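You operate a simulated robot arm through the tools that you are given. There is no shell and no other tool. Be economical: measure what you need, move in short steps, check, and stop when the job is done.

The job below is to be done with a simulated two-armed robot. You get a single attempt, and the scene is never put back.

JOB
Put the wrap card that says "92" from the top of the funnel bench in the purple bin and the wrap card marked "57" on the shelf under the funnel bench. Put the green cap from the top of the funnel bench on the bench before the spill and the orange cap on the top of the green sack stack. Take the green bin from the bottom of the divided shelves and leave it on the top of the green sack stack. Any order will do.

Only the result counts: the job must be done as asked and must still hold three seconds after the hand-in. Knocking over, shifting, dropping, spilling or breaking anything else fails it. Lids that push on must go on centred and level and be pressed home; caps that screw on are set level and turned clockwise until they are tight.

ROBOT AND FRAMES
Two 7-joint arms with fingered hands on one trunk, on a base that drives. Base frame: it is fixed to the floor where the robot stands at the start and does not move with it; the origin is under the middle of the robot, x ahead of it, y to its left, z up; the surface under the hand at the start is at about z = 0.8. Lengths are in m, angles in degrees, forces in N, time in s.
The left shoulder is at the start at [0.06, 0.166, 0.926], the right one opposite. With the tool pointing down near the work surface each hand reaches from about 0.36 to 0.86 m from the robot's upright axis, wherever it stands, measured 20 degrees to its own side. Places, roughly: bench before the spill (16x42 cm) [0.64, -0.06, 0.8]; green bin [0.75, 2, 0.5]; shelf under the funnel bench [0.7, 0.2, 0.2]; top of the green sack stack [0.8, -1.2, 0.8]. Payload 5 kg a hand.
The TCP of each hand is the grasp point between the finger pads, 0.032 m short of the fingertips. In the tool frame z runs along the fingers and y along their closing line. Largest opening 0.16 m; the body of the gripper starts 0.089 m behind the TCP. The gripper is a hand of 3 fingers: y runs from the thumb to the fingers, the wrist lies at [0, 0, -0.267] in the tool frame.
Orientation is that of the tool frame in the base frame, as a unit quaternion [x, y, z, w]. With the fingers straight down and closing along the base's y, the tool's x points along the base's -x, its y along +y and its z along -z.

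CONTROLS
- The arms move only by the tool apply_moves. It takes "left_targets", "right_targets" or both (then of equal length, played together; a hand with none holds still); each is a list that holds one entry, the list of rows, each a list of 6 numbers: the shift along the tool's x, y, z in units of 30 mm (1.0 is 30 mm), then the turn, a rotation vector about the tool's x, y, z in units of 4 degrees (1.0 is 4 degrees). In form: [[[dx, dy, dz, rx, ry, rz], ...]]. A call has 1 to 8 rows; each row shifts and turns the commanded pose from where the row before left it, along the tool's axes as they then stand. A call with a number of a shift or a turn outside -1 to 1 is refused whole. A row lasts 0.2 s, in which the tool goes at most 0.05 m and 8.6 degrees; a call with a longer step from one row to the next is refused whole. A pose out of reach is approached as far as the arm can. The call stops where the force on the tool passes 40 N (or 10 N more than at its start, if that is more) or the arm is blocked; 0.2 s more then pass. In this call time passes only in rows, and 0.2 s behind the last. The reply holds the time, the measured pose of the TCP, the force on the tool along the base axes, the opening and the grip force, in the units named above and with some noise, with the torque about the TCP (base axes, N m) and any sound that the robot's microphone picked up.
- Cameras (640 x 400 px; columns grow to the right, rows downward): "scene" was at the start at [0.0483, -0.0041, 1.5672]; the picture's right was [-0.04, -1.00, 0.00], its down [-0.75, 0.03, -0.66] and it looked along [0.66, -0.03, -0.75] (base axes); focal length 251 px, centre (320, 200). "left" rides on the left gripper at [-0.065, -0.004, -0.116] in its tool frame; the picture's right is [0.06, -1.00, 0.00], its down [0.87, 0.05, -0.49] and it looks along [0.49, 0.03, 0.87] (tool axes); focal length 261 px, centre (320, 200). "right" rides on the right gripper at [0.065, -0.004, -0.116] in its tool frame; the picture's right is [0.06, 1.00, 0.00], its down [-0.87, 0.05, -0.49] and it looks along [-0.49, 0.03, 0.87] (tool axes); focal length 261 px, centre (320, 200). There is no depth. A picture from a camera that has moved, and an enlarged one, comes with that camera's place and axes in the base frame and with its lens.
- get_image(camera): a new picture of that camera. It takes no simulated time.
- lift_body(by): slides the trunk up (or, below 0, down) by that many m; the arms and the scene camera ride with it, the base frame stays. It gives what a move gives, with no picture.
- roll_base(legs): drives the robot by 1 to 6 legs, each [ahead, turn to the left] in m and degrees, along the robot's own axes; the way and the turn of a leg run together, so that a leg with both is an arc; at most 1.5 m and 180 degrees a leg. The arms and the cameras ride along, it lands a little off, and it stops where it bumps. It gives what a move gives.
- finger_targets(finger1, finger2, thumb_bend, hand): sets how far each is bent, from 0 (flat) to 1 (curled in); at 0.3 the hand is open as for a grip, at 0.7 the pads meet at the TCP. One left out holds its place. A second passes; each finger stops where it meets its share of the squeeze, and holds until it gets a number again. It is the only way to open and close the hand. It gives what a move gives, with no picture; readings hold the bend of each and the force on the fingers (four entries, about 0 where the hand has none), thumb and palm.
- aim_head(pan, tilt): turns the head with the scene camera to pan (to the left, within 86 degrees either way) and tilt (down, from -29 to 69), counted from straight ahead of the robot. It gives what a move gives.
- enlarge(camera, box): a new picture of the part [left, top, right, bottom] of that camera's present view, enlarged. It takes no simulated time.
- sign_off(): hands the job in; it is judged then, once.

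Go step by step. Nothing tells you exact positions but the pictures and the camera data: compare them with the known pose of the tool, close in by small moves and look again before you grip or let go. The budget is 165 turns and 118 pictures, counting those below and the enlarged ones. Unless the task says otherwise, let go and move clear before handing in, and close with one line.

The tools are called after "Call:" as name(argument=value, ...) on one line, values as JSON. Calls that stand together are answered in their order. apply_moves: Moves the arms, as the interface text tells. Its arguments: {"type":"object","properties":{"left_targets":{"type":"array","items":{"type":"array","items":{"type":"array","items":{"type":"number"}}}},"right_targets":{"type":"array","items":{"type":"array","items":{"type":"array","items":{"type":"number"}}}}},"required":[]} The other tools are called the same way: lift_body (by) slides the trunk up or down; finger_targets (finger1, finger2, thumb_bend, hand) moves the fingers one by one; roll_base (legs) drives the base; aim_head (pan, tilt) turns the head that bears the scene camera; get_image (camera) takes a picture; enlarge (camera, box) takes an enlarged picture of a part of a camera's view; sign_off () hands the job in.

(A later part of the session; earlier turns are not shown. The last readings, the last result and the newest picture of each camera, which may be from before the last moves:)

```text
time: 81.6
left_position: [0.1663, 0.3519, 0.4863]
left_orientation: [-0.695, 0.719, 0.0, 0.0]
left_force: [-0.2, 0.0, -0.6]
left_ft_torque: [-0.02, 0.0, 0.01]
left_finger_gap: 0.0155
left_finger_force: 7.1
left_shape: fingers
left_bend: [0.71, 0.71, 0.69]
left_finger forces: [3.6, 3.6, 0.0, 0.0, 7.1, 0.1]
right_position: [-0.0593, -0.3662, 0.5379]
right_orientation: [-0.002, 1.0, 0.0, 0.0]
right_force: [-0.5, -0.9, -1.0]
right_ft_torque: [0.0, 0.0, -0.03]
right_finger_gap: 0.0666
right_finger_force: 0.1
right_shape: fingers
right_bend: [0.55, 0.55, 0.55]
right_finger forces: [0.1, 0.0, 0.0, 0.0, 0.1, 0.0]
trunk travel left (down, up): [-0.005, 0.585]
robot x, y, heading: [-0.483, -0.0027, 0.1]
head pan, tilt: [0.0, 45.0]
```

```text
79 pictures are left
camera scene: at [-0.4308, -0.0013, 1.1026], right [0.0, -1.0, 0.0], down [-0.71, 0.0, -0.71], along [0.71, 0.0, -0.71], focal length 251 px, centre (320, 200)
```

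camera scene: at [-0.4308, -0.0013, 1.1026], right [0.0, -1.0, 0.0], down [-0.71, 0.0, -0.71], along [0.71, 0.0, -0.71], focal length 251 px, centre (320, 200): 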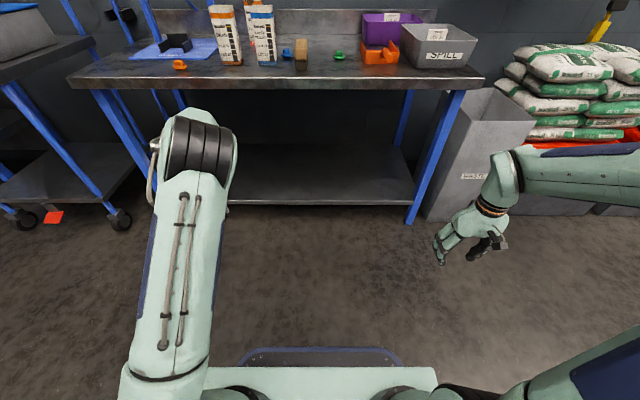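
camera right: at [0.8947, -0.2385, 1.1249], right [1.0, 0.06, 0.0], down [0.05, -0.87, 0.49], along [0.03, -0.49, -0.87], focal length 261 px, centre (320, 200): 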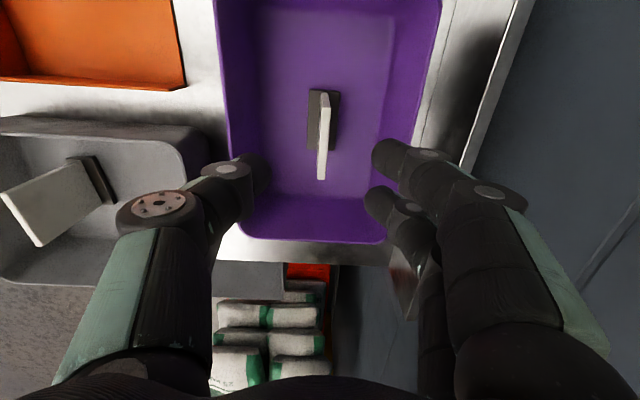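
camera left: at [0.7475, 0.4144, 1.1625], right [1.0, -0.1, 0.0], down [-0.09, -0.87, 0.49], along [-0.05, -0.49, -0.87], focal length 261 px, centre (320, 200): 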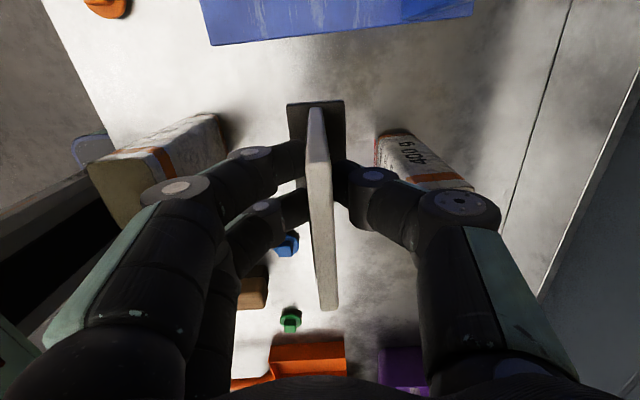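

I lower and extend the hand in front of the bench to a flatter arm shape.

Call:
apply_moves(left_targets=[[[0.5, -0.55, 0.9, 0, 0, 0], [0.5, -0.55, 0.9, 0, 0, 0], [0.5, -0.55, 0.9, 0, 0, 0], [0.5, -0.55, 0.9, 0, 0, 0], [0.5, -0.55, 0.9, 0, 0, 0], [0.5, -0.55, 0.9, 0, 0, 0], [0.5, -0.55, 0.8, 0, 0, 0]]])

Call:
aim_head(pan=10, tilt=25)

Call:
get_image(camera="scene")

Call:
get_image(camera="left")

```text
time: 83.2
left_position: [0.2769, 0.2434, 0.3004]
left_orientation: [-0.696, 0.718, 0.0, 0.0]
left_force: [0.8, 0.1, 0.1]
left_ft_torque: [0.02, -0.02, 0.0]
left_finger_gap: 0.0152
left_finger_force: 6.6
left_shape: fingers
left_bend: [0.71, 0.71, 0.69]
left_finger forces: [3.5, 3.5, 0.0, 0.0, 7.1, 0.1]
right_position: [-0.0596, -0.3651, 0.5366]
right_orientation: [-0.002, 1.0, 0.0, 0.0]
right_force: [0.2, 0.0, 0.3]
right_ft_torque: [-0.01, 0.0, 0.03]
right_finger_gap: 0.0667
right_finger_force: 0.0
right_shape: fingers
right_bend: [0.55, 0.55, 0.55]
right_finger forces: [0.1, 0.1, 0.0, 0.0, 0.0, 0.0]
trunk travel left (down, up): [-0.005, 0.585]
robot x, y, heading: [-0.4785, -0.0021, 0.2]
head pan, tilt: [0.0, 45.0]
```

```text
time: 84.1
left_position: [0.2765, 0.2433, 0.3011]
left_orientation: [-0.696, 0.718, 0.0, 0.0]
left_force: [-0.8, 0.4, -0.4]
left_ft_torque: [0.02, -0.03, 0.04]
left_finger_gap: 0.0152
left_finger_force: 7.0
left_shape: fingers
left_bend: [0.71, 0.71, 0.69]
left_finger forces: [3.5, 3.5, 0.0, 0.0, 6.9, 0.0]
right_position: [-0.059, -0.3654, 0.5378]
right_orientation: [-0.002, 1.0, 0.0, 0.0]
right_force: [0.1, 0.5, -0.1]
right_ft_torque: [-0.02, 0.02, -0.01]
right_finger_gap: 0.0669
right_finger_force: 0.1
right_shape: fingers
right_bend: [0.55, 0.55, 0.55]
right_finger forces: [0.0, 0.1, 0.0, 0.0, 0.1, 0.0]
trunk travel left (down, up): [-0.005, 0.585]
robot x, y, heading: [-0.4809, -0.0025, 0.5]
head pan, tilt: [10.0, 25.0]
```

```text
78 pictures are left
camera scene: at [-0.4214, 0.0147, 1.133], right [0.18, -0.98, 0.0], down [-0.42, -0.07, -0.91], along [0.89, 0.16, -0.42], focal length 251 px, centre (320, 200)
```

scene: 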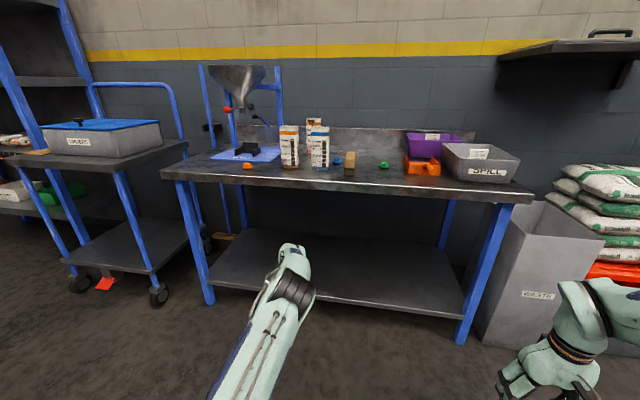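

```text
77 pictures are left
camera left: at [0.2836, 0.3083, 0.4174], right [1.0, -0.09, 0.0], down [-0.08, -0.87, 0.49], along [-0.05, -0.49, -0.87], focal length 261 px, centre (320, 200)
```

left: 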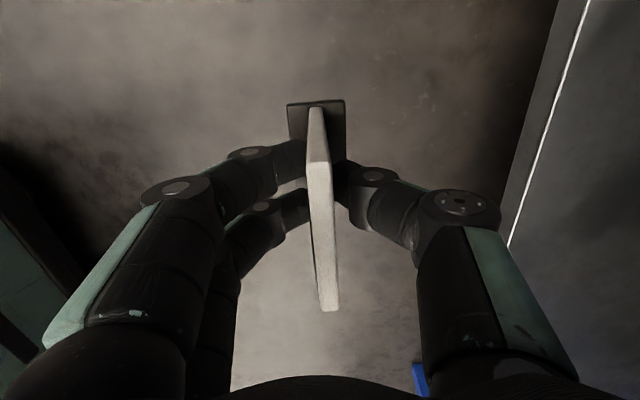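

The shelf is clear. I extend slightly more to lower the elbow, then roll forward to bring the card over the shelf.

Call:
apply_moves(left_targets=[[[0, -0.5, 0, 0, 0, 0], [0, -0.5, 0, 0, 0, 0], [0, -0.5, 0, 0, 0, 0]]])

Call:
roll_base(legs=[[0.15, 0]])

Call:
get_image(camera="scene")

Call:
get_image(camera="left")

```text
time: 84.9
left_position: [0.3241, 0.2424, 0.2996]
left_orientation: [-0.696, 0.718, 0.0, 0.0]
left_force: [-1.0, 0.8, -0.2]
left_ft_torque: [-0.01, 0.02, 0.0]
left_finger_gap: 0.0153
left_finger_force: 7.1
left_shape: fingers
left_bend: [0.71, 0.71, 0.69]
left_finger forces: [3.5, 3.5, 0.1, 0.0, 7.0, 0.0]
right_position: [-0.0579, -0.3645, 0.5368]
right_orientation: [-0.001, 1.0, 0.0, 0.0]
right_force: [-0.3, 0.1, -0.4]
right_ft_torque: [0.04, -0.02, 0.01]
right_finger_gap: 0.0667
right_finger_force: 0.1
right_shape: fingers
right_bend: [0.55, 0.55, 0.55]
right_finger forces: [0.0, 0.0, 0.0, 0.1, 0.0, 0.0]
trunk travel left (down, up): [-0.005, 0.585]
robot x, y, heading: [-0.4807, -0.0004, 0.1]
head pan, tilt: [10.0, 25.0]
```

```text
time: 86.2
left_position: [0.4734, 0.2434, 0.2996]
left_orientation: [-0.696, 0.718, 0.0, 0.001]
left_force: [0.1, -0.1, -0.5]
left_ft_torque: [-0.01, 0.0, 0.0]
left_finger_gap: 0.0156
left_finger_force: 6.3
left_shape: fingers
left_bend: [0.71, 0.71, 0.69]
left_finger forces: [3.5, 3.6, 0.0, 0.0, 7.0, 0.0]
right_position: [0.0902, -0.3646, 0.5374]
right_orientation: [-0.002, 1.0, 0.0, 0.001]
right_force: [0.6, 0.4, 0.1]
right_ft_torque: [0.05, -0.01, 0.0]
right_finger_gap: 0.0666
right_finger_force: 0.1
right_shape: fingers
right_bend: [0.55, 0.55, 0.55]
right_finger forces: [0.1, 0.0, 0.0, 0.0, 0.1, 0.0]
trunk travel left (down, up): [-0.005, 0.585]
robot x, y, heading: [-0.3312, -0.0014, -0.0]
head pan, tilt: [10.0, 25.0]
```

```text
76 pictures are left
camera scene: at [-0.2719, 0.0154, 1.1331], right [0.18, -0.98, 0.0], down [-0.42, -0.08, -0.91], along [0.89, 0.16, -0.42], focal length 251 px, centre (320, 200)
```

scene: 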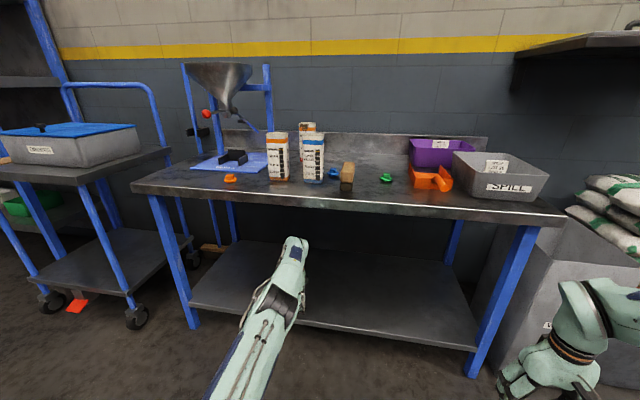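

```text
75 pictures are left
camera left: at [0.4798, 0.3091, 0.4158], right [1.0, -0.09, 0.0], down [-0.08, -0.87, 0.49], along [-0.05, -0.49, -0.87], focal length 261 px, centre (320, 200)
```

left: 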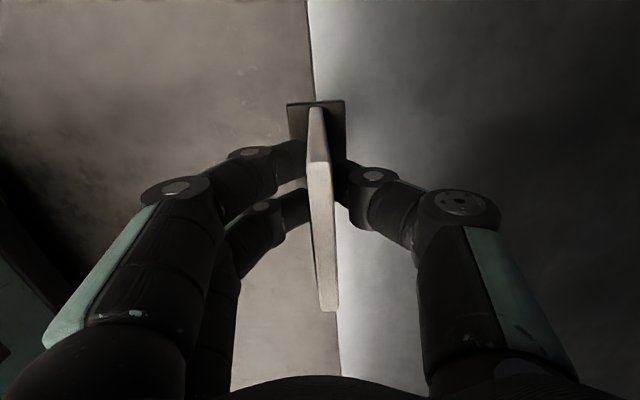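

The shelf's front edge is at x of about 0.473. I roll 0.09 m further and lower.

Call:
roll_base(legs=[[0.09, 0]])

Call:
apply_moves(left_targets=[[[0, 0, 0.6, 0, 0, 0], [0, 0, 0.5, 0, 0, 0]]])

Call:
get_image(camera="left")

```text
time: 87.4
left_position: [0.5658, 0.2456, 0.2984]
left_orientation: [-0.697, 0.717, 0.0, 0.0]
left_force: [0.2, 0.4, -0.8]
left_ft_torque: [0.02, -0.01, 0.03]
left_finger_gap: 0.0152
left_finger_force: 7.0
left_shape: fingers
left_bend: [0.71, 0.71, 0.69]
left_finger forces: [3.6, 3.4, 0.0, 0.1, 6.9, 0.0]
right_position: [0.185, -0.3631, 0.5371]
right_orientation: [-0.003, 1.0, 0.0, 0.0]
right_force: [0.2, 0.2, -0.4]
right_ft_torque: [0.03, -0.04, -0.01]
right_finger_gap: 0.0667
right_finger_force: 0.1
right_shape: fingers
right_bend: [0.55, 0.55, 0.55]
right_finger forces: [0.1, 0.0, 0.1, 0.0, 0.0, 0.1]
trunk travel left (down, up): [-0.005, 0.585]
robot x, y, heading: [-0.238, 0.0002, 0.5]
head pan, tilt: [10.0, 25.0]
```

```text
time: 88.0
left_position: [0.5635, 0.2476, 0.2661]
left_orientation: [-0.697, 0.717, 0.0, 0.0]
left_force: [0.1, -0.3, 0.0]
left_ft_torque: [0.0, 0.03, 0.03]
left_finger_gap: 0.0154
left_finger_force: 6.9
left_shape: fingers
left_bend: [0.71, 0.71, 0.69]
left_finger forces: [3.5, 3.4, 0.0, 0.0, 7.0, 0.0]
right_position: [0.1842, -0.3623, 0.5375]
right_orientation: [-0.002, 1.0, 0.0, -0.001]
right_force: [-0.4, -0.2, 0.1]
right_ft_torque: [0.03, -0.01, -0.01]
right_finger_gap: 0.0665
right_finger_force: 0.0
right_shape: fingers
right_bend: [0.55, 0.55, 0.55]
right_finger forces: [0.1, 0.0, 0.1, 0.0, 0.0, 0.0]
trunk travel left (down, up): [-0.005, 0.585]
robot x, y, heading: [-0.2374, 0.0011, 0.3]
head pan, tilt: [10.0, 25.0]
```

```text
74 pictures are left
camera left: at [0.5706, 0.3129, 0.3831], right [1.0, -0.09, 0.0], down [-0.08, -0.87, 0.49], along [-0.05, -0.49, -0.87], focal length 261 px, centre (320, 200)
```

left: 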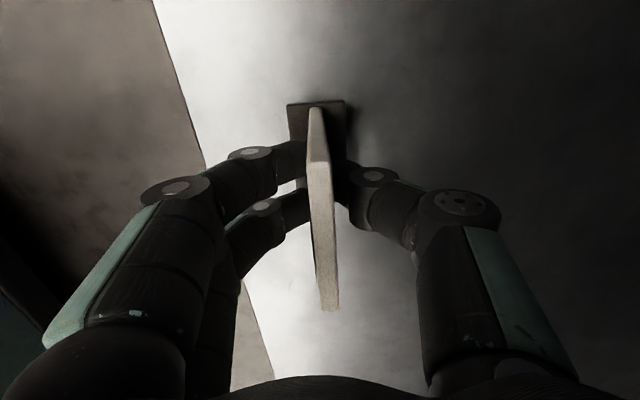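

Call:
apply_moves(left_targets=[[[0, 0, 0.15, 0, 0, 0], [0, 0, 0.1, 0, 0, 0]]])

Call:
get_image(camera="left")

```text
time: 88.6
left_position: [0.565, 0.2465, 0.2584]
left_orientation: [-0.697, 0.717, 0.0, -0.001]
left_force: [-0.1, -0.7, -1.9]
left_ft_torque: [0.03, 0.02, 0.01]
left_finger_gap: 0.0153
left_finger_force: 7.0
left_shape: fingers
left_bend: [0.71, 0.71, 0.69]
left_finger forces: [3.5, 3.4, 0.0, 0.0, 6.9, 0.1]
right_position: [0.1841, -0.3635, 0.5366]
right_orientation: [-0.002, 1.0, -0.001, 0.0]
right_force: [0.3, 0.0, 0.4]
right_ft_torque: [-0.01, 0.02, -0.01]
right_finger_gap: 0.0669
right_finger_force: 0.0
right_shape: fingers
right_bend: [0.55, 0.55, 0.55]
right_finger forces: [0.0, 0.0, 0.1, 0.1, 0.1, 0.1]
trunk travel left (down, up): [-0.005, 0.585]
robot x, y, heading: [-0.2394, 0.0008, -0.0]
head pan, tilt: [10.0, 25.0]
```

```text
73 pictures are left
camera left: at [0.572, 0.3115, 0.3756], right [1.0, -0.09, 0.0], down [-0.08, -0.87, 0.49], along [-0.05, -0.49, -0.87], focal length 261 px, centre (320, 200)
```

left: 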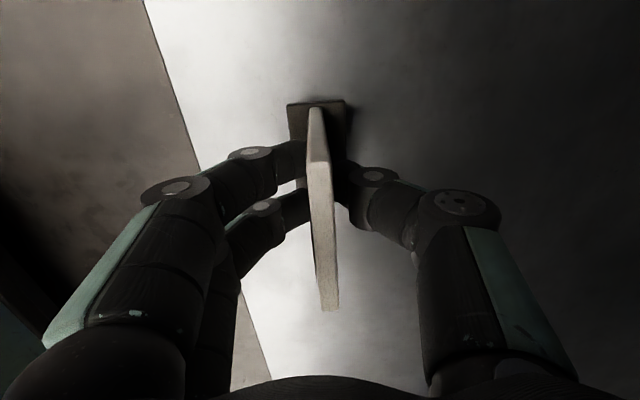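

Call:
apply_moves(left_targets=[[[0, 0, 0.1, 0, 0, 0]]])

Call:
apply_moves(left_targets=[[[0, 0, 0.1, 0, 0, 0]]])

```text
time: 89.0
left_position: [0.566, 0.2463, 0.2549]
left_orientation: [-0.697, 0.717, 0.0, 0.0]
left_force: [0.5, -0.6, 0.1]
left_ft_torque: [0.0, -0.04, -0.01]
left_finger_gap: 0.0151
left_finger_force: 6.7
left_shape: fingers
left_bend: [0.71, 0.71, 0.69]
left_finger forces: [3.5, 3.4, 0.0, 0.1, 6.9, 0.0]
right_position: [0.1843, -0.3626, 0.5374]
right_orientation: [-0.003, 1.0, -0.001, 0.0]
right_force: [0.1, -0.5, 0.4]
right_ft_torque: [0.02, -0.01, 0.01]
right_finger_gap: 0.0667
right_finger_force: 0.0
right_shape: fingers
right_bend: [0.55, 0.55, 0.55]
right_finger forces: [0.1, 0.0, 0.1, 0.0, 0.0, 0.0]
trunk travel left (down, up): [-0.005, 0.585]
robot x, y, heading: [-0.2406, 0.0009, 0.3]
head pan, tilt: [10.0, 25.0]
```

```text
time: 89.4
left_position: [0.5667, 0.2464, 0.2517]
left_orientation: [-0.696, 0.718, 0.0, 0.0]
left_force: [0.5, -0.5, -0.3]
left_ft_torque: [-0.02, -0.03, 0.01]
left_finger_gap: 0.0152
left_finger_force: 6.4
left_shape: fingers
left_bend: [0.71, 0.71, 0.69]
left_finger forces: [3.5, 3.3, 0.0, 0.0, 7.0, 0.1]
right_position: [0.1845, -0.3634, 0.5372]
right_orientation: [-0.002, 1.0, 0.0, 0.0]
right_force: [0.4, -0.1, -0.1]
right_ft_torque: [0.02, 0.01, -0.02]
right_finger_gap: 0.0667
right_finger_force: 0.1
right_shape: fingers
right_bend: [0.55, 0.55, 0.55]
right_finger forces: [0.0, 0.1, 0.1, 0.0, 0.0, 0.0]
trunk travel left (down, up): [-0.005, 0.585]
robot x, y, heading: [-0.2403, 0.0006, 0.1]
head pan, tilt: [10.0, 25.0]
```

Call:
apply_moves(left_targets=[[[0, 0, 0.13, 0, 0, 0]]])

Call:
apply_moves(left_targets=[[[0, 0, 0.13, 0, 0, 0]]])

Call:
get_image(camera="left")

```text
time: 89.8
left_position: [0.5674, 0.2477, 0.2489]
left_orientation: [-0.698, 0.717, 0.0, -0.001]
left_force: [0.3, 0.0, -1.1]
left_ft_torque: [0.01, 0.0, 0.02]
left_finger_gap: 0.0151
left_finger_force: 6.8
left_shape: fingers
left_bend: [0.71, 0.71, 0.69]
left_finger forces: [3.5, 3.3, 0.0, 0.0, 7.0, 0.0]
right_position: [0.1856, -0.3632, 0.5375]
right_orientation: [-0.003, 1.0, -0.001, 0.0]
right_force: [0.9, -1.1, 0.6]
right_ft_torque: [0.02, 0.01, -0.01]
right_finger_gap: 0.0668
right_finger_force: 0.2
right_shape: fingers
right_bend: [0.55, 0.55, 0.55]
right_finger forces: [0.0, 0.0, 0.1, 0.0, 0.0, 0.0]
trunk travel left (down, up): [-0.005, 0.585]
robot x, y, heading: [-0.2398, -0.0021, 0.2]
head pan, tilt: [10.0, 25.0]
```

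```text
time: 90.2
left_position: [0.5655, 0.2459, 0.2456]
left_orientation: [-0.697, 0.717, -0.001, 0.0]
left_force: [-0.2, 0.4, -1.1]
left_ft_torque: [0.01, 0.02, 0.0]
left_finger_gap: 0.0153
left_finger_force: 7.2
left_shape: fingers
left_bend: [0.71, 0.71, 0.69]
left_finger forces: [3.6, 3.7, 0.1, 0.1, 7.0, 0.1]
right_position: [0.1864, -0.3632, 0.5381]
right_orientation: [-0.002, 1.0, 0.0, 0.0]
right_force: [-0.3, 0.1, -0.5]
right_ft_torque: [-0.01, 0.01, 0.02]
right_finger_gap: 0.0665
right_finger_force: 0.1
right_shape: fingers
right_bend: [0.55, 0.55, 0.55]
right_finger forces: [0.1, 0.0, 0.0, 0.1, 0.0, 0.1]
trunk travel left (down, up): [-0.005, 0.585]
robot x, y, heading: [-0.2382, 0.0003, 0.3]
head pan, tilt: [10.0, 25.0]
```

```text
72 pictures are left
camera left: at [0.5724, 0.3114, 0.3619], right [1.0, -0.09, 0.0], down [-0.08, -0.87, 0.49], along [-0.05, -0.49, -0.87], focal length 261 px, centre (320, 200)
```

left: 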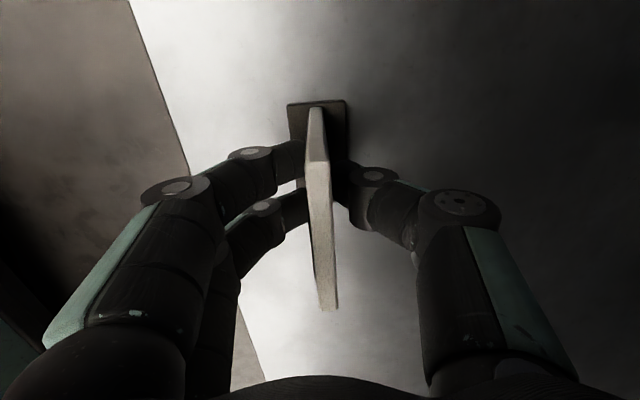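

Call:
apply_moves(left_targets=[[[0, 0, 0.13, 0, 0, 0]]])

Call:
apply_moves(left_targets=[[[0, 0, 0.13, 0, 0, 0]]])

```text
time: 90.6
left_position: [0.5667, 0.2462, 0.2433]
left_orientation: [-0.696, 0.718, -0.001, 0.0]
left_force: [-2.3, 2.2, 10.3]
left_ft_torque: [0.05, 0.02, 0.01]
left_finger_gap: 0.0147
left_finger_force: 9.5
left_shape: fingers
left_bend: [0.71, 0.71, 0.71]
left_finger forces: [5.2, 5.2, 0.0, 0.0, 8.5, 0.0]
right_position: [0.1845, -0.3638, 0.5362]
right_orientation: [-0.003, 1.0, 0.0, 0.001]
right_force: [0.5, 0.4, -0.6]
right_ft_torque: [0.0, -0.02, 0.0]
right_finger_gap: 0.0666
right_finger_force: 0.0
right_shape: fingers
right_bend: [0.55, 0.55, 0.55]
right_finger forces: [0.0, 0.1, 0.0, 0.1, 0.1, 0.1]
trunk travel left (down, up): [-0.005, 0.585]
robot x, y, heading: [-0.2381, 0.0047, 0.3]
head pan, tilt: [10.0, 25.0]
```

```text
time: 91.0
left_position: [0.5669, 0.2444, 0.2377]
left_orientation: [-0.697, 0.717, 0.0, 0.001]
left_force: [-0.9, 0.9, 10.7]
left_ft_torque: [0.04, 0.0, 0.01]
left_finger_gap: 0.0152
left_finger_force: 9.7
left_shape: fingers
left_bend: [0.71, 0.71, 0.71]
left_finger forces: [5.1, 4.9, 0.1, 0.1, 9.3, 0.0]
right_position: [0.1842, -0.3633, 0.5385]
right_orientation: [-0.003, 1.0, 0.0, 0.001]
right_force: [0.0, 0.3, 1.2]
right_ft_torque: [-0.03, -0.03, -0.03]
right_finger_gap: 0.0669
right_finger_force: 0.0
right_shape: fingers
right_bend: [0.55, 0.55, 0.55]
right_finger forces: [0.0, 0.1, 0.0, 0.0, 0.0, 0.0]
trunk travel left (down, up): [-0.005, 0.585]
robot x, y, heading: [-0.2358, -0.0041, 0.6]
head pan, tilt: [10.0, 25.0]
```

Contact at about 10 N, so the card is on the shelf. I release and raise straight up a little.

Call:
finger_targets(hand="left", finger1=0.5, finger2=0.5, thumb_bend=0.5)

Call:
apply_moves(left_targets=[[[0, 0, -0.7, 0, 0, 0], [0, 0, -0.7, 0, 0, 0], [0, 0, -0.7, 0, 0, 0], [0, 0, -0.6, 0, 0, 0]]])

Call:
get_image(camera="left")

Call:
get_image(camera="scene")

```text
time: 92.0
left_position: [0.5658, 0.2448, 0.2357]
left_orientation: [-0.697, 0.717, 0.0, 0.0]
left_force: [0.9, 0.7, -0.1]
left_ft_torque: [-0.01, 0.01, -0.01]
left_finger_gap: 0.0867
left_finger_force: 0.1
left_shape: fingers
left_bend: [0.5, 0.5, 0.5]
left_finger forces: [0.0, 0.0, 0.0, 0.1, 0.1, 0.0]
right_position: [0.1851, -0.3635, 0.5368]
right_orientation: [-0.003, 1.0, 0.0, 0.001]
right_force: [0.2, -0.7, 0.1]
right_ft_torque: [-0.01, 0.01, -0.01]
right_finger_gap: 0.0667
right_finger_force: 0.1
right_shape: fingers
right_bend: [0.55, 0.55, 0.55]
right_finger forces: [0.0, 0.1, 0.0, 0.1, 0.1, 0.1]
trunk travel left (down, up): [-0.005, 0.585]
robot x, y, heading: [-0.2393, 0.0033, 0.4]
head pan, tilt: [10.0, 25.0]
```

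```text
time: 93.0
left_position: [0.5657, 0.2439, 0.3177]
left_orientation: [-0.696, 0.718, 0.001, 0.001]
left_force: [-0.2, 0.1, 0.7]
left_ft_torque: [0.0, 0.03, 0.0]
left_finger_gap: 0.0866
left_finger_force: 0.0
left_shape: fingers
left_bend: [0.5, 0.5, 0.5]
left_finger forces: [0.0, 0.0, 0.0, 0.0, 0.0, 0.0]
right_position: [0.1849, -0.3628, 0.5365]
right_orientation: [-0.002, 1.0, 0.0, 0.0]
right_force: [0.3, 0.7, 0.3]
right_ft_torque: [0.01, 0.0, -0.02]
right_finger_gap: 0.0665
right_finger_force: 0.1
right_shape: fingers
right_bend: [0.55, 0.55, 0.55]
right_finger forces: [0.1, 0.1, 0.0, 0.0, 0.0, 0.1]
trunk travel left (down, up): [-0.005, 0.585]
robot x, y, heading: [-0.2414, 0.0003, 0.4]
head pan, tilt: [10.0, 25.0]
```

```text
71 pictures are left
camera left: at [0.5717, 0.3088, 0.4335], right [1.0, -0.09, 0.0], down [-0.08, -0.87, 0.49], along [-0.05, -0.49, -0.87], focal length 261 px, centre (320, 200)
```

left: 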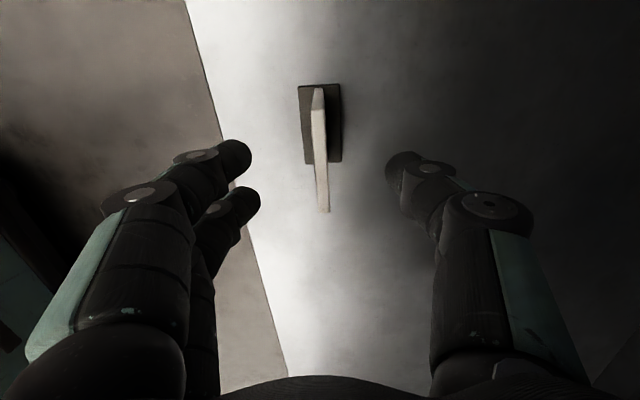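

```text
70 pictures are left
camera scene: at [-0.1784, 0.016, 1.1331], right [0.18, -0.98, 0.0], down [-0.42, -0.08, -0.91], along [0.89, 0.16, -0.42], focal length 251 px, centre (320, 200)
```

scene: 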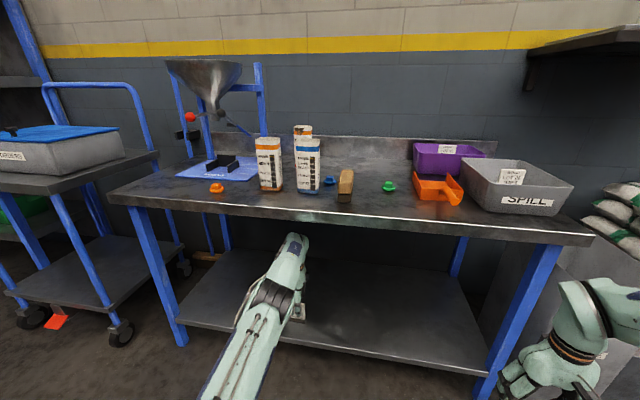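

Card 57 stands on the shelf. I raise a touch more and back out.

Call:
apply_moves(left_targets=[[[0, 0, -0.7, 0, 0, 0]]])

Call:
roll_base(legs=[[-0.33, 0]])

Call:
aim_head(pan=0, tilt=35)

Call:
get_image(camera="scene")

```text
time: 93.4
left_position: [0.5638, 0.2448, 0.3361]
left_orientation: [-0.696, 0.718, 0.0, -0.001]
left_force: [-1.0, -0.1, 0.8]
left_ft_torque: [-0.01, -0.02, 0.0]
left_finger_gap: 0.0865
left_finger_force: 0.0
left_shape: fingers
left_bend: [0.5, 0.5, 0.5]
left_finger forces: [0.0, 0.0, 0.0, 0.1, 0.0, 0.0]
right_position: [0.1842, -0.3633, 0.5378]
right_orientation: [-0.003, 1.0, 0.0, 0.0]
right_force: [-0.2, 0.2, 0.1]
right_ft_torque: [0.02, 0.0, 0.02]
right_finger_gap: 0.0667
right_finger_force: 0.0
right_shape: fingers
right_bend: [0.55, 0.55, 0.55]
right_finger forces: [0.1, 0.1, 0.1, 0.0, 0.1, 0.0]
trunk travel left (down, up): [-0.005, 0.585]
robot x, y, heading: [-0.2391, 0.0007, 0.1]
head pan, tilt: [10.0, 25.0]
```

```text
time: 95.6
left_position: [0.2246, 0.2445, 0.3364]
left_orientation: [-0.698, 0.716, 0.0, 0.0]
left_force: [-1.2, -0.1, 0.0]
left_ft_torque: [0.03, 0.0, 0.03]
left_finger_gap: 0.0866
left_finger_force: 0.0
left_shape: fingers
left_bend: [0.5, 0.5, 0.5]
left_finger forces: [0.0, 0.0, 0.0, 0.1, 0.0, 0.0]
right_position: [-0.1508, -0.3655, 0.5372]
right_orientation: [-0.005, 1.0, 0.0, 0.0]
right_force: [0.5, 0.1, -0.5]
right_ft_torque: [0.04, 0.02, -0.01]
right_finger_gap: 0.0666
right_finger_force: 0.0
right_shape: fingers
right_bend: [0.55, 0.55, 0.55]
right_finger forces: [0.0, 0.1, 0.1, 0.0, 0.1, 0.0]
trunk travel left (down, up): [-0.005, 0.585]
robot x, y, heading: [-0.5762, -0.0046, 0.4]
head pan, tilt: [10.0, 25.0]
```

```text
time: 96.3
left_position: [0.2264, 0.2442, 0.3371]
left_orientation: [-0.698, 0.716, 0.001, 0.0]
left_force: [0.1, 0.1, -0.5]
left_ft_torque: [-0.04, -0.02, 0.02]
left_finger_gap: 0.0865
left_finger_force: 0.1
left_shape: fingers
left_bend: [0.5, 0.5, 0.5]
left_finger forces: [0.0, 0.1, 0.0, 0.0, 0.0, 0.0]
right_position: [-0.1515, -0.3635, 0.5367]
right_orientation: [-0.005, 1.0, 0.0, 0.001]
right_force: [-0.3, -0.3, -0.4]
right_ft_torque: [0.0, -0.01, 0.01]
right_finger_gap: 0.0664
right_finger_force: 0.0
right_shape: fingers
right_bend: [0.55, 0.55, 0.55]
right_finger forces: [0.0, 0.0, 0.0, 0.1, 0.1, 0.0]
trunk travel left (down, up): [-0.005, 0.585]
robot x, y, heading: [-0.5777, -0.0012, 0.7]
head pan, tilt: [0.0, 35.0]
```

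```text
69 pictures are left
camera scene: at [-0.5188, -0.0026, 1.1174], right [0.01, -1.0, 0.0], down [-0.57, -0.01, -0.82], along [0.82, 0.01, -0.57], focal length 251 px, centre (320, 200)
```

scene: 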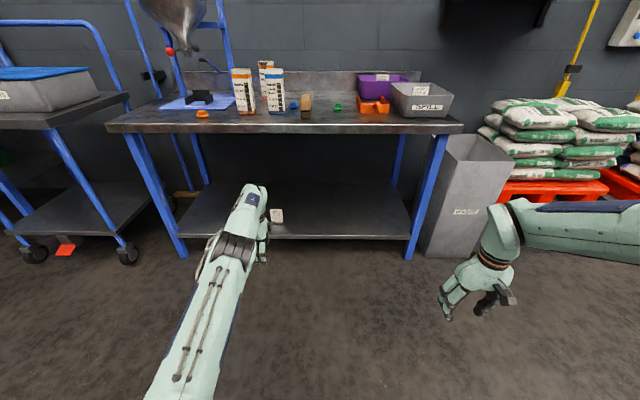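

Both cards are done. Next is the orange cap: trunk up, hand raised and pulled in, then forward to the bench.

Call:
lift_body(by=0.4)

Call:
lift_body(by=0.17)

Call:
apply_moves(left_targets=[[[-0.9, 0.9, -0.7, 0, 0, 0], [-0.9, 0.9, -0.7, 0, 0, 0], [-0.9, 0.9, -0.7, 0, 0, 0], [-0.9, 0.9, -0.7, 0, 0, 0], [-0.9, 0.9, -0.7, 0, 0, 0], [-0.9, 0.9, -0.7, 0, 0, 0], [-0.9, 0.9, -0.7, 0, 0, 0]]])

Call:
roll_base(legs=[[0.46, 0]])

Call:
get_image(camera="left")

```text
time: 100.1
left_position: [0.2266, 0.245, 0.7371]
left_orientation: [-0.699, 0.715, 0.0, 0.0]
left_force: [0.1, -0.1, 0.4]
left_ft_torque: [-0.02, 0.02, 0.03]
left_finger_gap: 0.0865
left_finger_force: 0.1
left_shape: fingers
left_bend: [0.5, 0.5, 0.5]
left_finger forces: [0.0, 0.1, 0.0, 0.1, 0.0, 0.0]
right_position: [-0.1506, -0.3649, 0.9365]
right_orientation: [-0.005, 1.0, 0.0, 0.001]
right_force: [0.2, 0.2, -0.5]
right_ft_torque: [-0.03, 0.04, 0.0]
right_finger_gap: 0.0667
right_finger_force: 0.2
right_shape: fingers
right_bend: [0.55, 0.55, 0.55]
right_finger forces: [0.1, 0.0, 0.0, 0.0, 0.1, 0.0]
trunk travel left (down, up): [-0.405, 0.185]
robot x, y, heading: [-0.5813, -0.0017, 0.4]
head pan, tilt: [0.0, 35.0]
```

```text
time: 102.0
left_position: [0.226, 0.2467, 0.9079]
left_orientation: [-0.699, 0.715, 0.0, 0.0]
left_force: [-0.2, -0.3, -0.7]
left_ft_torque: [0.0, -0.01, 0.03]
left_finger_gap: 0.0869
left_finger_force: 0.0
left_shape: fingers
left_bend: [0.5, 0.5, 0.5]
left_finger forces: [0.1, 0.0, 0.0, 0.0, 0.0, 0.0]
right_position: [-0.1502, -0.364, 1.1065]
right_orientation: [-0.005, 1.0, 0.001, 0.0]
right_force: [-0.2, 0.4, 1.0]
right_ft_torque: [0.0, -0.01, -0.01]
right_finger_gap: 0.0669
right_finger_force: 0.0
right_shape: fingers
right_bend: [0.55, 0.55, 0.55]
right_finger forces: [0.1, 0.0, 0.0, 0.0, 0.1, 0.0]
trunk travel left (down, up): [-0.575, 0.015]
robot x, y, heading: [-0.5741, -0.002, 0.6]
head pan, tilt: [0.0, 35.0]
```

```text
time: 103.6
left_position: [0.041, 0.4397, 1.0547]
left_orientation: [-0.699, 0.715, -0.001, 0.0]
left_force: [0.2, -0.7, -0.8]
left_ft_torque: [0.03, 0.01, 0.03]
left_finger_gap: 0.0869
left_finger_force: 0.1
left_shape: fingers
left_bend: [0.5, 0.5, 0.5]
left_finger forces: [0.1, 0.0, 0.0, 0.0, 0.1, 0.1]
right_position: [-0.1519, -0.3634, 1.1062]
right_orientation: [-0.004, 1.0, -0.001, 0.001]
right_force: [0.0, -1.1, 0.2]
right_ft_torque: [-0.02, -0.02, 0.01]
right_finger_gap: 0.0666
right_finger_force: 0.1
right_shape: fingers
right_bend: [0.55, 0.55, 0.55]
right_finger forces: [0.0, 0.0, 0.0, 0.0, 0.0, 0.0]
trunk travel left (down, up): [-0.575, 0.015]
robot x, y, heading: [-0.5784, -0.0034, 0.4]
head pan, tilt: [0.0, 35.0]
```

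```text
time: 106.4
left_position: [0.5071, 0.436, 1.0528]
left_orientation: [-0.695, 0.719, 0.0, -0.001]
left_force: [0.3, -0.2, -0.6]
left_ft_torque: [0.02, -0.01, 0.03]
left_finger_gap: 0.0869
left_finger_force: 0.0
left_shape: fingers
left_bend: [0.5, 0.5, 0.5]
left_finger forces: [0.0, 0.0, 0.1, 0.0, 0.0, 0.0]
right_position: [0.308, -0.3649, 1.1062]
right_orientation: [-0.001, 1.0, 0.0, 0.001]
right_force: [0.2, 0.3, 0.4]
right_ft_torque: [0.03, 0.03, -0.01]
right_finger_gap: 0.0662
right_finger_force: 0.1
right_shape: fingers
right_bend: [0.55, 0.55, 0.55]
right_finger forces: [0.0, 0.0, 0.0, 0.1, 0.0, 0.1]
trunk travel left (down, up): [-0.575, 0.015]
robot x, y, heading: [-0.1169, -0.0016, 0.1]
head pan, tilt: [0.0, 35.0]
```

```text
68 pictures are left
camera left: at [0.5148, 0.5021, 1.1698], right [1.0, -0.1, 0.0], down [-0.08, -0.87, 0.49], along [-0.05, -0.49, -0.87], focal length 261 px, centre (320, 200)
```

left: 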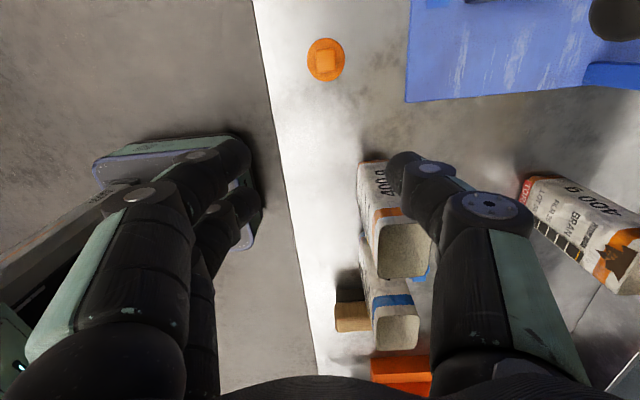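

The orange cap is at about (0.52, 0.494). I shift over it and descend partway.

Call:
apply_moves(left_targets=[[[-1, -0.2, 0, 0, 0, 0], [-0.93, -0.2, 0, 0, 0, 0], [0, 0, 1, 0, 0, 0], [0, 0, 1, 0, 0, 0], [0, 0, 1, 0, 0, 0], [0, 0, 1, 0, 0, 0], [0, 0, 0.6, 0, 0, 0]]])

Call:
get_image(camera="left")

```text
time: 108.0
left_position: [0.5233, 0.4971, 0.9156]
left_orientation: [-0.695, 0.719, -0.001, 0.0]
left_force: [-0.6, 0.4, -0.5]
left_ft_torque: [0.01, 0.0, -0.02]
left_finger_gap: 0.087
left_finger_force: 0.0
left_shape: fingers
left_bend: [0.5, 0.5, 0.5]
left_finger forces: [0.0, 0.0, 0.0, 0.0, 0.0, 0.0]
right_position: [0.3057, -0.3644, 1.1069]
right_orientation: [0.0, 1.0, 0.0, 0.0]
right_force: [-0.1, -0.6, 0.3]
right_ft_torque: [-0.02, 0.0, 0.0]
right_finger_gap: 0.0668
right_finger_force: 0.1
right_shape: fingers
right_bend: [0.55, 0.55, 0.55]
right_finger forces: [0.1, 0.0, 0.1, 0.0, 0.1, 0.0]
trunk travel left (down, up): [-0.575, 0.015]
robot x, y, heading: [-0.1144, 0.0019, 0.3]
head pan, tilt: [0.0, 35.0]
```

```text
67 pictures are left
camera left: at [0.5292, 0.5616, 1.0324], right [1.0, -0.1, 0.0], down [-0.08, -0.87, 0.49], along [-0.05, -0.49, -0.87], focal length 261 px, centre (320, 200)
```

left: 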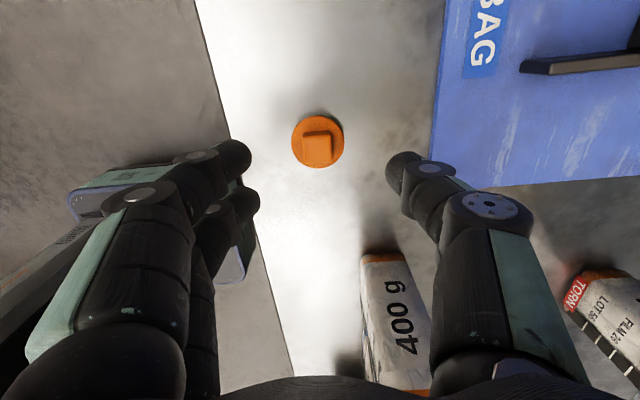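

Call:
apply_moves(left_targets=[[[0.1, 0.1, 1, 0, 0, 0], [0, 0, 0.9, 0, 0, 0], [0, 0, 0.5, 0, 0, 0]]])

Call:
finger_targets(hand="left", finger1=0.72, finger2=0.72, thumb_bend=0.72)

Call:
apply_moves(left_targets=[[[0, 0, -1, 0, 0, 0], [0, 0, -1, 0, 0, 0], [0, 0, -1, 0, 0, 0], [0, 0, -1, 0, 0, 0], [0, 0, -1, 0, 0, 0], [0, 0, -1, 0, 0, 0]]])

Call:
get_image(camera="left")

```text
time: 108.8
left_position: [0.5216, 0.4945, 0.8444]
left_orientation: [-0.695, 0.719, 0.001, 0.0]
left_force: [0.8, -0.3, 0.2]
left_ft_torque: [-0.02, 0.02, 0.02]
left_finger_gap: 0.0871
left_finger_force: 0.0
left_shape: fingers
left_bend: [0.5, 0.5, 0.5]
left_finger forces: [0.0, 0.1, 0.0, 0.0, 0.1, 0.0]
right_position: [0.3069, -0.3648, 1.1071]
right_orientation: [-0.001, 1.0, 0.0, -0.001]
right_force: [0.6, -0.2, -0.4]
right_ft_torque: [-0.03, -0.02, -0.01]
right_finger_gap: 0.0669
right_finger_force: 0.0
right_shape: fingers
right_bend: [0.55, 0.55, 0.55]
right_finger forces: [0.0, 0.1, 0.0, 0.0, 0.0, 0.0]
trunk travel left (down, up): [-0.575, 0.015]
robot x, y, heading: [-0.1166, 0.0043, 0.1]
head pan, tilt: [0.0, 35.0]
```

```text
time: 109.8
left_position: [0.52, 0.4947, 0.8445]
left_orientation: [-0.695, 0.719, 0.0, 0.001]
left_force: [-0.1, 1.4, 11.3]
left_ft_torque: [0.04, 0.03, -0.02]
left_finger_gap: 0.0297
left_finger_force: 25.2
left_shape: fingers
left_bend: [0.67, 0.67, 0.68]
left_finger forces: [9.9, 9.8, 0.0, 0.0, 31.2, 0.1]
right_position: [0.3058, -0.365, 1.1077]
right_orientation: [0.0, 1.0, 0.0, 0.001]
right_force: [-0.1, 1.1, 0.3]
right_ft_torque: [0.0, -0.01, 0.02]
right_finger_gap: 0.0665
right_finger_force: 0.1
right_shape: fingers
right_bend: [0.55, 0.55, 0.55]
right_finger forces: [0.1, 0.1, 0.0, 0.0, 0.0, 0.0]
trunk travel left (down, up): [-0.575, 0.015]
robot x, y, heading: [-0.1169, -0.0004, 0.1]
head pan, tilt: [0.0, 35.0]
```

```text
time: 111.2
left_position: [0.5183, 0.4942, 1.0253]
left_orientation: [-0.695, 0.719, 0.0, -0.001]
left_force: [0.3, 0.3, -0.6]
left_ft_torque: [-0.02, 0.01, 0.01]
left_finger_gap: 0.0298
left_finger_force: 20.2
left_shape: fingers
left_bend: [0.67, 0.67, 0.68]
left_finger forces: [8.3, 8.6, 0.0, 0.1, 24.8, 0.1]
right_position: [0.3069, -0.3656, 1.1075]
right_orientation: [-0.001, 1.0, 0.0, 0.001]
right_force: [0.3, 0.5, 0.3]
right_ft_torque: [0.0, 0.0, 0.0]
right_finger_gap: 0.067
right_finger_force: 0.0
right_shape: fingers
right_bend: [0.55, 0.55, 0.55]
right_finger forces: [0.0, 0.0, 0.1, 0.0, 0.0, 0.0]
trunk travel left (down, up): [-0.575, 0.015]
robot x, y, heading: [-0.1147, 0.0012, 0.2]
head pan, tilt: [0.0, 35.0]
```

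```text
66 pictures are left
camera left: at [0.5258, 0.5596, 1.1417], right [1.0, -0.1, 0.0], down [-0.08, -0.87, 0.49], along [-0.05, -0.49, -0.87], focal length 261 px, centre (320, 200)
```

left: 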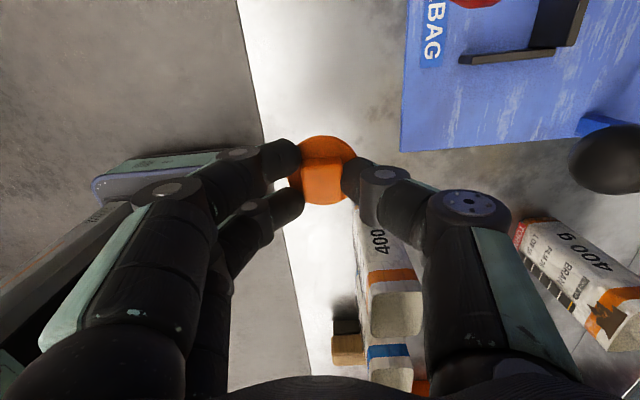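

The orange cap is held. I back away, pull the hand in, and drive round to face the sack stack.

Call:
roll_base(legs=[[-0.36, 0]])

Call:
apply_moves(left_targets=[[[1, 0.9, 0, 0, 0, 0], [1, 0.9, 0, 0, 0, 0], [1, 0.9, 0, 0, 0, 0], [1, 0.9, 0, 0, 0, 0], [1, 0.9, 0, 0, 0, 0], [1, 0.9, 0, 0, 0, 0]]])

Call:
roll_base(legs=[[0, -90], [1.3, 0], [0, 90]])

Call:
get_image(camera="scene")

```text
time: 113.5
left_position: [0.1535, 0.4976, 1.0238]
left_orientation: [-0.698, 0.717, 0.001, 0.001]
left_force: [0.1, -0.3, -0.5]
left_ft_torque: [-0.05, -0.02, -0.02]
left_finger_gap: 0.0295
left_finger_force: 21.2
left_shape: fingers
left_bend: [0.67, 0.67, 0.68]
left_finger forces: [8.1, 8.4, 0.1, 0.1, 24.8, 0.0]
right_position: [-0.053, -0.3641, 1.1071]
right_orientation: [-0.004, 1.0, 0.001, 0.001]
right_force: [-0.2, 0.7, -0.6]
right_ft_torque: [-0.02, -0.05, -0.03]
right_finger_gap: 0.0667
right_finger_force: 0.0
right_shape: fingers
right_bend: [0.55, 0.55, 0.55]
right_finger forces: [0.0, 0.0, 0.0, 0.1, 0.0, 0.0]
trunk travel left (down, up): [-0.575, 0.015]
robot x, y, heading: [-0.4772, -0.0008, 0.9]
head pan, tilt: [0.0, 35.0]
```

```text
time: 114.9
left_position: [-0.0109, 0.3203, 1.0275]
left_orientation: [-0.697, 0.717, 0.001, 0.0]
left_force: [-0.7, -0.9, -0.2]
left_ft_torque: [0.01, -0.01, -0.02]
left_finger_gap: 0.0298
left_finger_force: 19.9
left_shape: fingers
left_bend: [0.67, 0.67, 0.68]
left_finger forces: [7.7, 7.8, 0.0, 0.1, 23.2, 0.1]
right_position: [-0.0534, -0.364, 1.1065]
right_orientation: [-0.005, 1.0, 0.001, 0.001]
right_force: [0.1, -0.5, -0.5]
right_ft_torque: [0.03, -0.04, -0.03]
right_finger_gap: 0.0664
right_finger_force: 0.1
right_shape: fingers
right_bend: [0.55, 0.55, 0.55]
right_finger forces: [0.1, 0.1, 0.0, 0.0, 0.0, 0.1]
trunk travel left (down, up): [-0.575, 0.015]
robot x, y, heading: [-0.4765, -0.0005, 0.3]
head pan, tilt: [0.0, 35.0]
```

```text
time: 129.3
left_position: [-0.003, -0.9912, 1.0264]
left_orientation: [-0.686, 0.728, 0.0, 0.0]
left_force: [-0.2, -0.1, -0.3]
left_ft_torque: [0.03, -0.02, -0.01]
left_finger_gap: 0.0294
left_finger_force: 17.7
left_shape: fingers
left_bend: [0.68, 0.68, 0.68]
left_finger forces: [7.0, 6.9, 0.0, 0.1, 20.4, 0.0]
right_position: [-0.0686, -1.673, 1.1073]
right_orientation: [0.013, 1.0, 0.0, 0.0]
right_force: [0.1, 1.0, 0.7]
right_ft_torque: [-0.02, 0.01, 0.0]
right_finger_gap: 0.067
right_finger_force: 0.1
right_shape: fingers
right_bend: [0.55, 0.55, 0.55]
right_finger forces: [0.0, 0.0, 0.0, 0.0, 0.1, 0.0]
trunk travel left (down, up): [-0.575, 0.015]
robot x, y, heading: [-0.4771, -1.296, -1.5]
head pan, tilt: [0.0, 35.0]
```

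```text
65 pictures are left
camera scene: at [-0.423, -1.2989, 1.6873], right [-0.02, -1.0, 0.0], down [-0.57, 0.01, -0.82], along [0.82, -0.02, -0.57], focal length 251 px, centre (320, 200)
```

scene: 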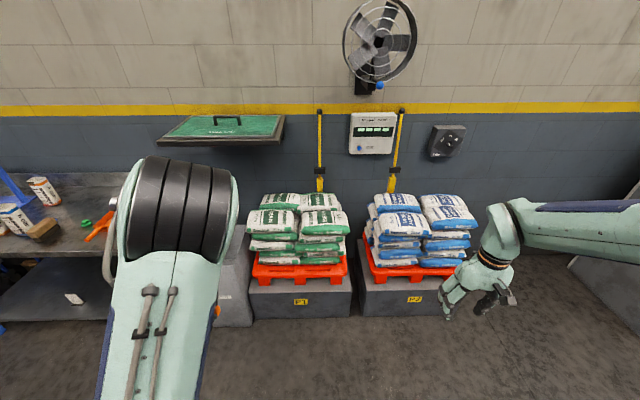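

The stack top is a 2×2 layer of sacks at about x 0.57–0.95, y -1.48 to -0.93. I'll put the cap on the front-right sack, leaving the rest for the bin, so I drive up closer.

Call:
roll_base(legs=[[0.47, 1.5]])

Call:
aim_head(pan=0, tilt=45)

Call:
get_image(camera="scene")

Call:
get_image(camera="left")

```text
time: 132.1
left_position: [0.4577, -0.9891, 1.0262]
left_orientation: [-0.693, 0.721, 0.0, -0.001]
left_force: [0.7, -0.2, 0.0]
left_ft_torque: [0.02, 0.03, -0.01]
left_finger_gap: 0.0293
left_finger_force: 17.3
left_shape: fingers
left_bend: [0.68, 0.68, 0.68]
left_finger forces: [7.0, 6.8, 0.0, 0.0, 20.2, 0.0]
right_position: [0.4046, -1.6722, 1.1063]
right_orientation: [0.002, 1.0, 0.0, 0.0]
right_force: [-0.5, -0.2, 0.2]
right_ft_torque: [-0.03, 0.03, -0.02]
right_finger_gap: 0.0668
right_finger_force: 0.2
right_shape: fingers
right_bend: [0.55, 0.55, 0.55]
right_finger forces: [0.0, 0.0, 0.0, 0.1, 0.0, 0.0]
trunk travel left (down, up): [-0.575, 0.015]
robot x, y, heading: [-0.0124, -1.3052, -0.2]
head pan, tilt: [0.0, 35.0]
```

```text
time: 132.8
left_position: [0.4571, -0.9891, 1.0263]
left_orientation: [-0.693, 0.721, 0.0, 0.0]
left_force: [-0.8, -0.1, -0.8]
left_ft_torque: [-0.02, -0.02, 0.03]
left_finger_gap: 0.0294
left_finger_force: 17.1
left_shape: fingers
left_bend: [0.68, 0.68, 0.68]
left_finger forces: [7.0, 6.9, 0.0, 0.0, 20.3, 0.0]
right_position: [0.4052, -1.6718, 1.1082]
right_orientation: [0.002, 1.0, 0.001, 0.0]
right_force: [0.3, -0.8, -0.4]
right_ft_torque: [-0.01, 0.0, 0.02]
right_finger_gap: 0.0662
right_finger_force: 0.0
right_shape: fingers
right_bend: [0.55, 0.55, 0.55]
right_finger forces: [0.0, 0.0, 0.1, 0.0, 0.0, 0.0]
trunk travel left (down, up): [-0.575, 0.015]
robot x, y, heading: [-0.0165, -1.3007, -0.3]
head pan, tilt: [0.0, 45.0]
```

```text
64 pictures are left
camera scene: at [0.0361, -1.305, 1.6726], right [-0.01, -1.0, 0.0], down [-0.71, 0.0, -0.71], along [0.71, 0.0, -0.71], focal length 251 px, centre (320, 200)
```

scene: 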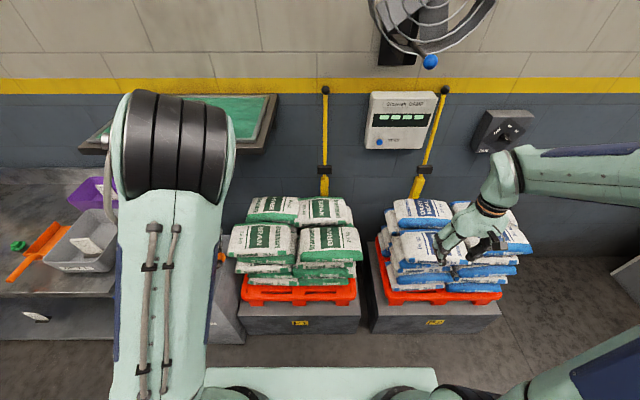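

```text
63 pictures are left
camera left: at [0.4644, -0.9232, 1.1431], right [0.99, -0.1, 0.0], down [-0.09, -0.87, 0.49], along [-0.05, -0.49, -0.87], focal length 261 px, centre (320, 200)
```

left: 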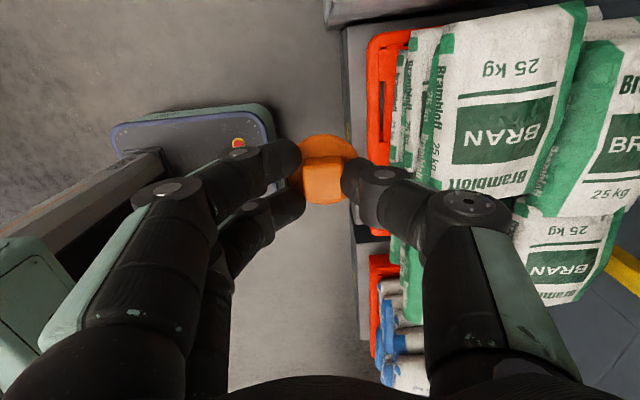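

I move the cap over the front-right green sack.

Call:
apply_moves(left_targets=[[[0.95, -0.6, 0, 0, 0, 0], [0.95, -0.6, 0, 0, 0, 0], [0.95, -0.6, 0, 0, 0, 0], [0.95, -0.6, 0, 0, 0, 0], [0.95, -0.6, 0, 0, 0, 0], [0.95, -0.6, 0, 0, 0, 0], [0.95, -0.6, 0, 0, 0, 0], [0.95, -0.6, 0, 0, 0, 0]]])

Call:
apply_moves(left_targets=[[[0.95, -0.6, 0, 0, 0, 0], [0.95, -0.6, 0, 0, 0, 0], [0.95, -0.6, 0.5, 0, 0, 0], [0.95, -0.4, 1, 0, 0, 0], [0, 0, 1, 0, 0, 0]]])

Call:
get_image(camera="left")

Call:
get_image(camera="scene")

```text
time: 134.6
left_position: [0.5912, -1.2232, 1.0266]
left_orientation: [-0.693, 0.721, 0.001, 0.0]
left_force: [0.1, -0.1, -0.7]
left_ft_torque: [0.03, 0.03, -0.02]
left_finger_gap: 0.0294
left_finger_force: 17.3
left_shape: fingers
left_bend: [0.68, 0.68, 0.68]
left_finger forces: [6.6, 6.8, 0.0, 0.1, 19.7, 0.0]
right_position: [0.4053, -1.6734, 1.1068]
right_orientation: [0.002, 1.0, 0.0, -0.001]
right_force: [-0.7, 0.0, -0.3]
right_ft_torque: [0.06, 0.01, 0.02]
right_finger_gap: 0.0666
right_finger_force: 0.0
right_shape: fingers
right_bend: [0.55, 0.55, 0.55]
right_finger forces: [0.0, 0.1, 0.0, 0.1, 0.0, 0.0]
trunk travel left (down, up): [-0.575, 0.015]
robot x, y, heading: [-0.0144, -1.3044, -0.1]
head pan, tilt: [0.0, 45.0]
```

```text
time: 135.8
left_position: [0.6576, -1.3379, 0.9491]
left_orientation: [-0.694, 0.72, 0.0, 0.0]
left_force: [0.5, 0.2, -0.1]
left_ft_torque: [-0.03, 0.02, -0.04]
left_finger_gap: 0.0294
left_finger_force: 15.9
left_shape: fingers
left_bend: [0.68, 0.68, 0.68]
left_finger forces: [6.6, 6.5, 0.0, 0.0, 19.0, 0.0]
right_position: [0.4045, -1.674, 1.1068]
right_orientation: [0.003, 1.0, -0.001, 0.0]
right_force: [0.0, 0.8, 0.3]
right_ft_torque: [-0.02, -0.02, 0.0]
right_finger_gap: 0.0664
right_finger_force: 0.1
right_shape: fingers
right_bend: [0.55, 0.55, 0.55]
right_finger forces: [0.1, 0.1, 0.0, 0.1, 0.1, 0.0]
trunk travel left (down, up): [-0.575, 0.015]
robot x, y, heading: [-0.017, -1.3053, -0.2]
head pan, tilt: [0.0, 45.0]
```

```text
62 pictures are left
camera left: at [0.6647, -1.2723, 1.066], right [0.99, -0.1, 0.0], down [-0.09, -0.87, 0.49], along [-0.05, -0.49, -0.87], focal length 261 px, centre (320, 200)
```

left: 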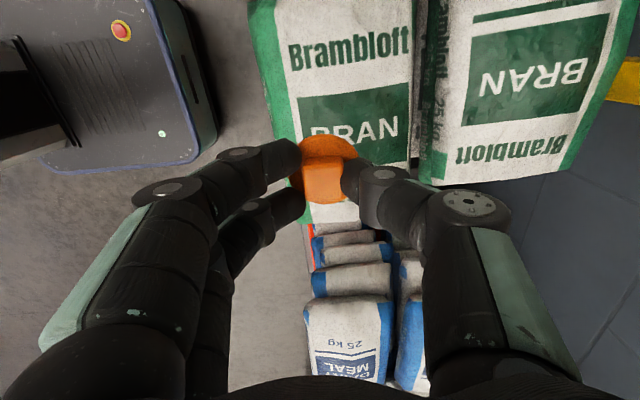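

```text
61 pictures are left
camera scene: at [0.0364, -1.305, 1.6726], right [-0.01, -1.0, 0.0], down [-0.71, 0.0, -0.71], along [0.71, 0.0, -0.71], focal length 251 px, centre (320, 200)
```

scene: 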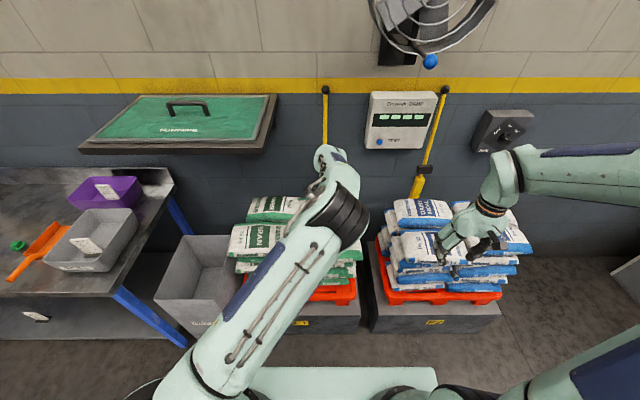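

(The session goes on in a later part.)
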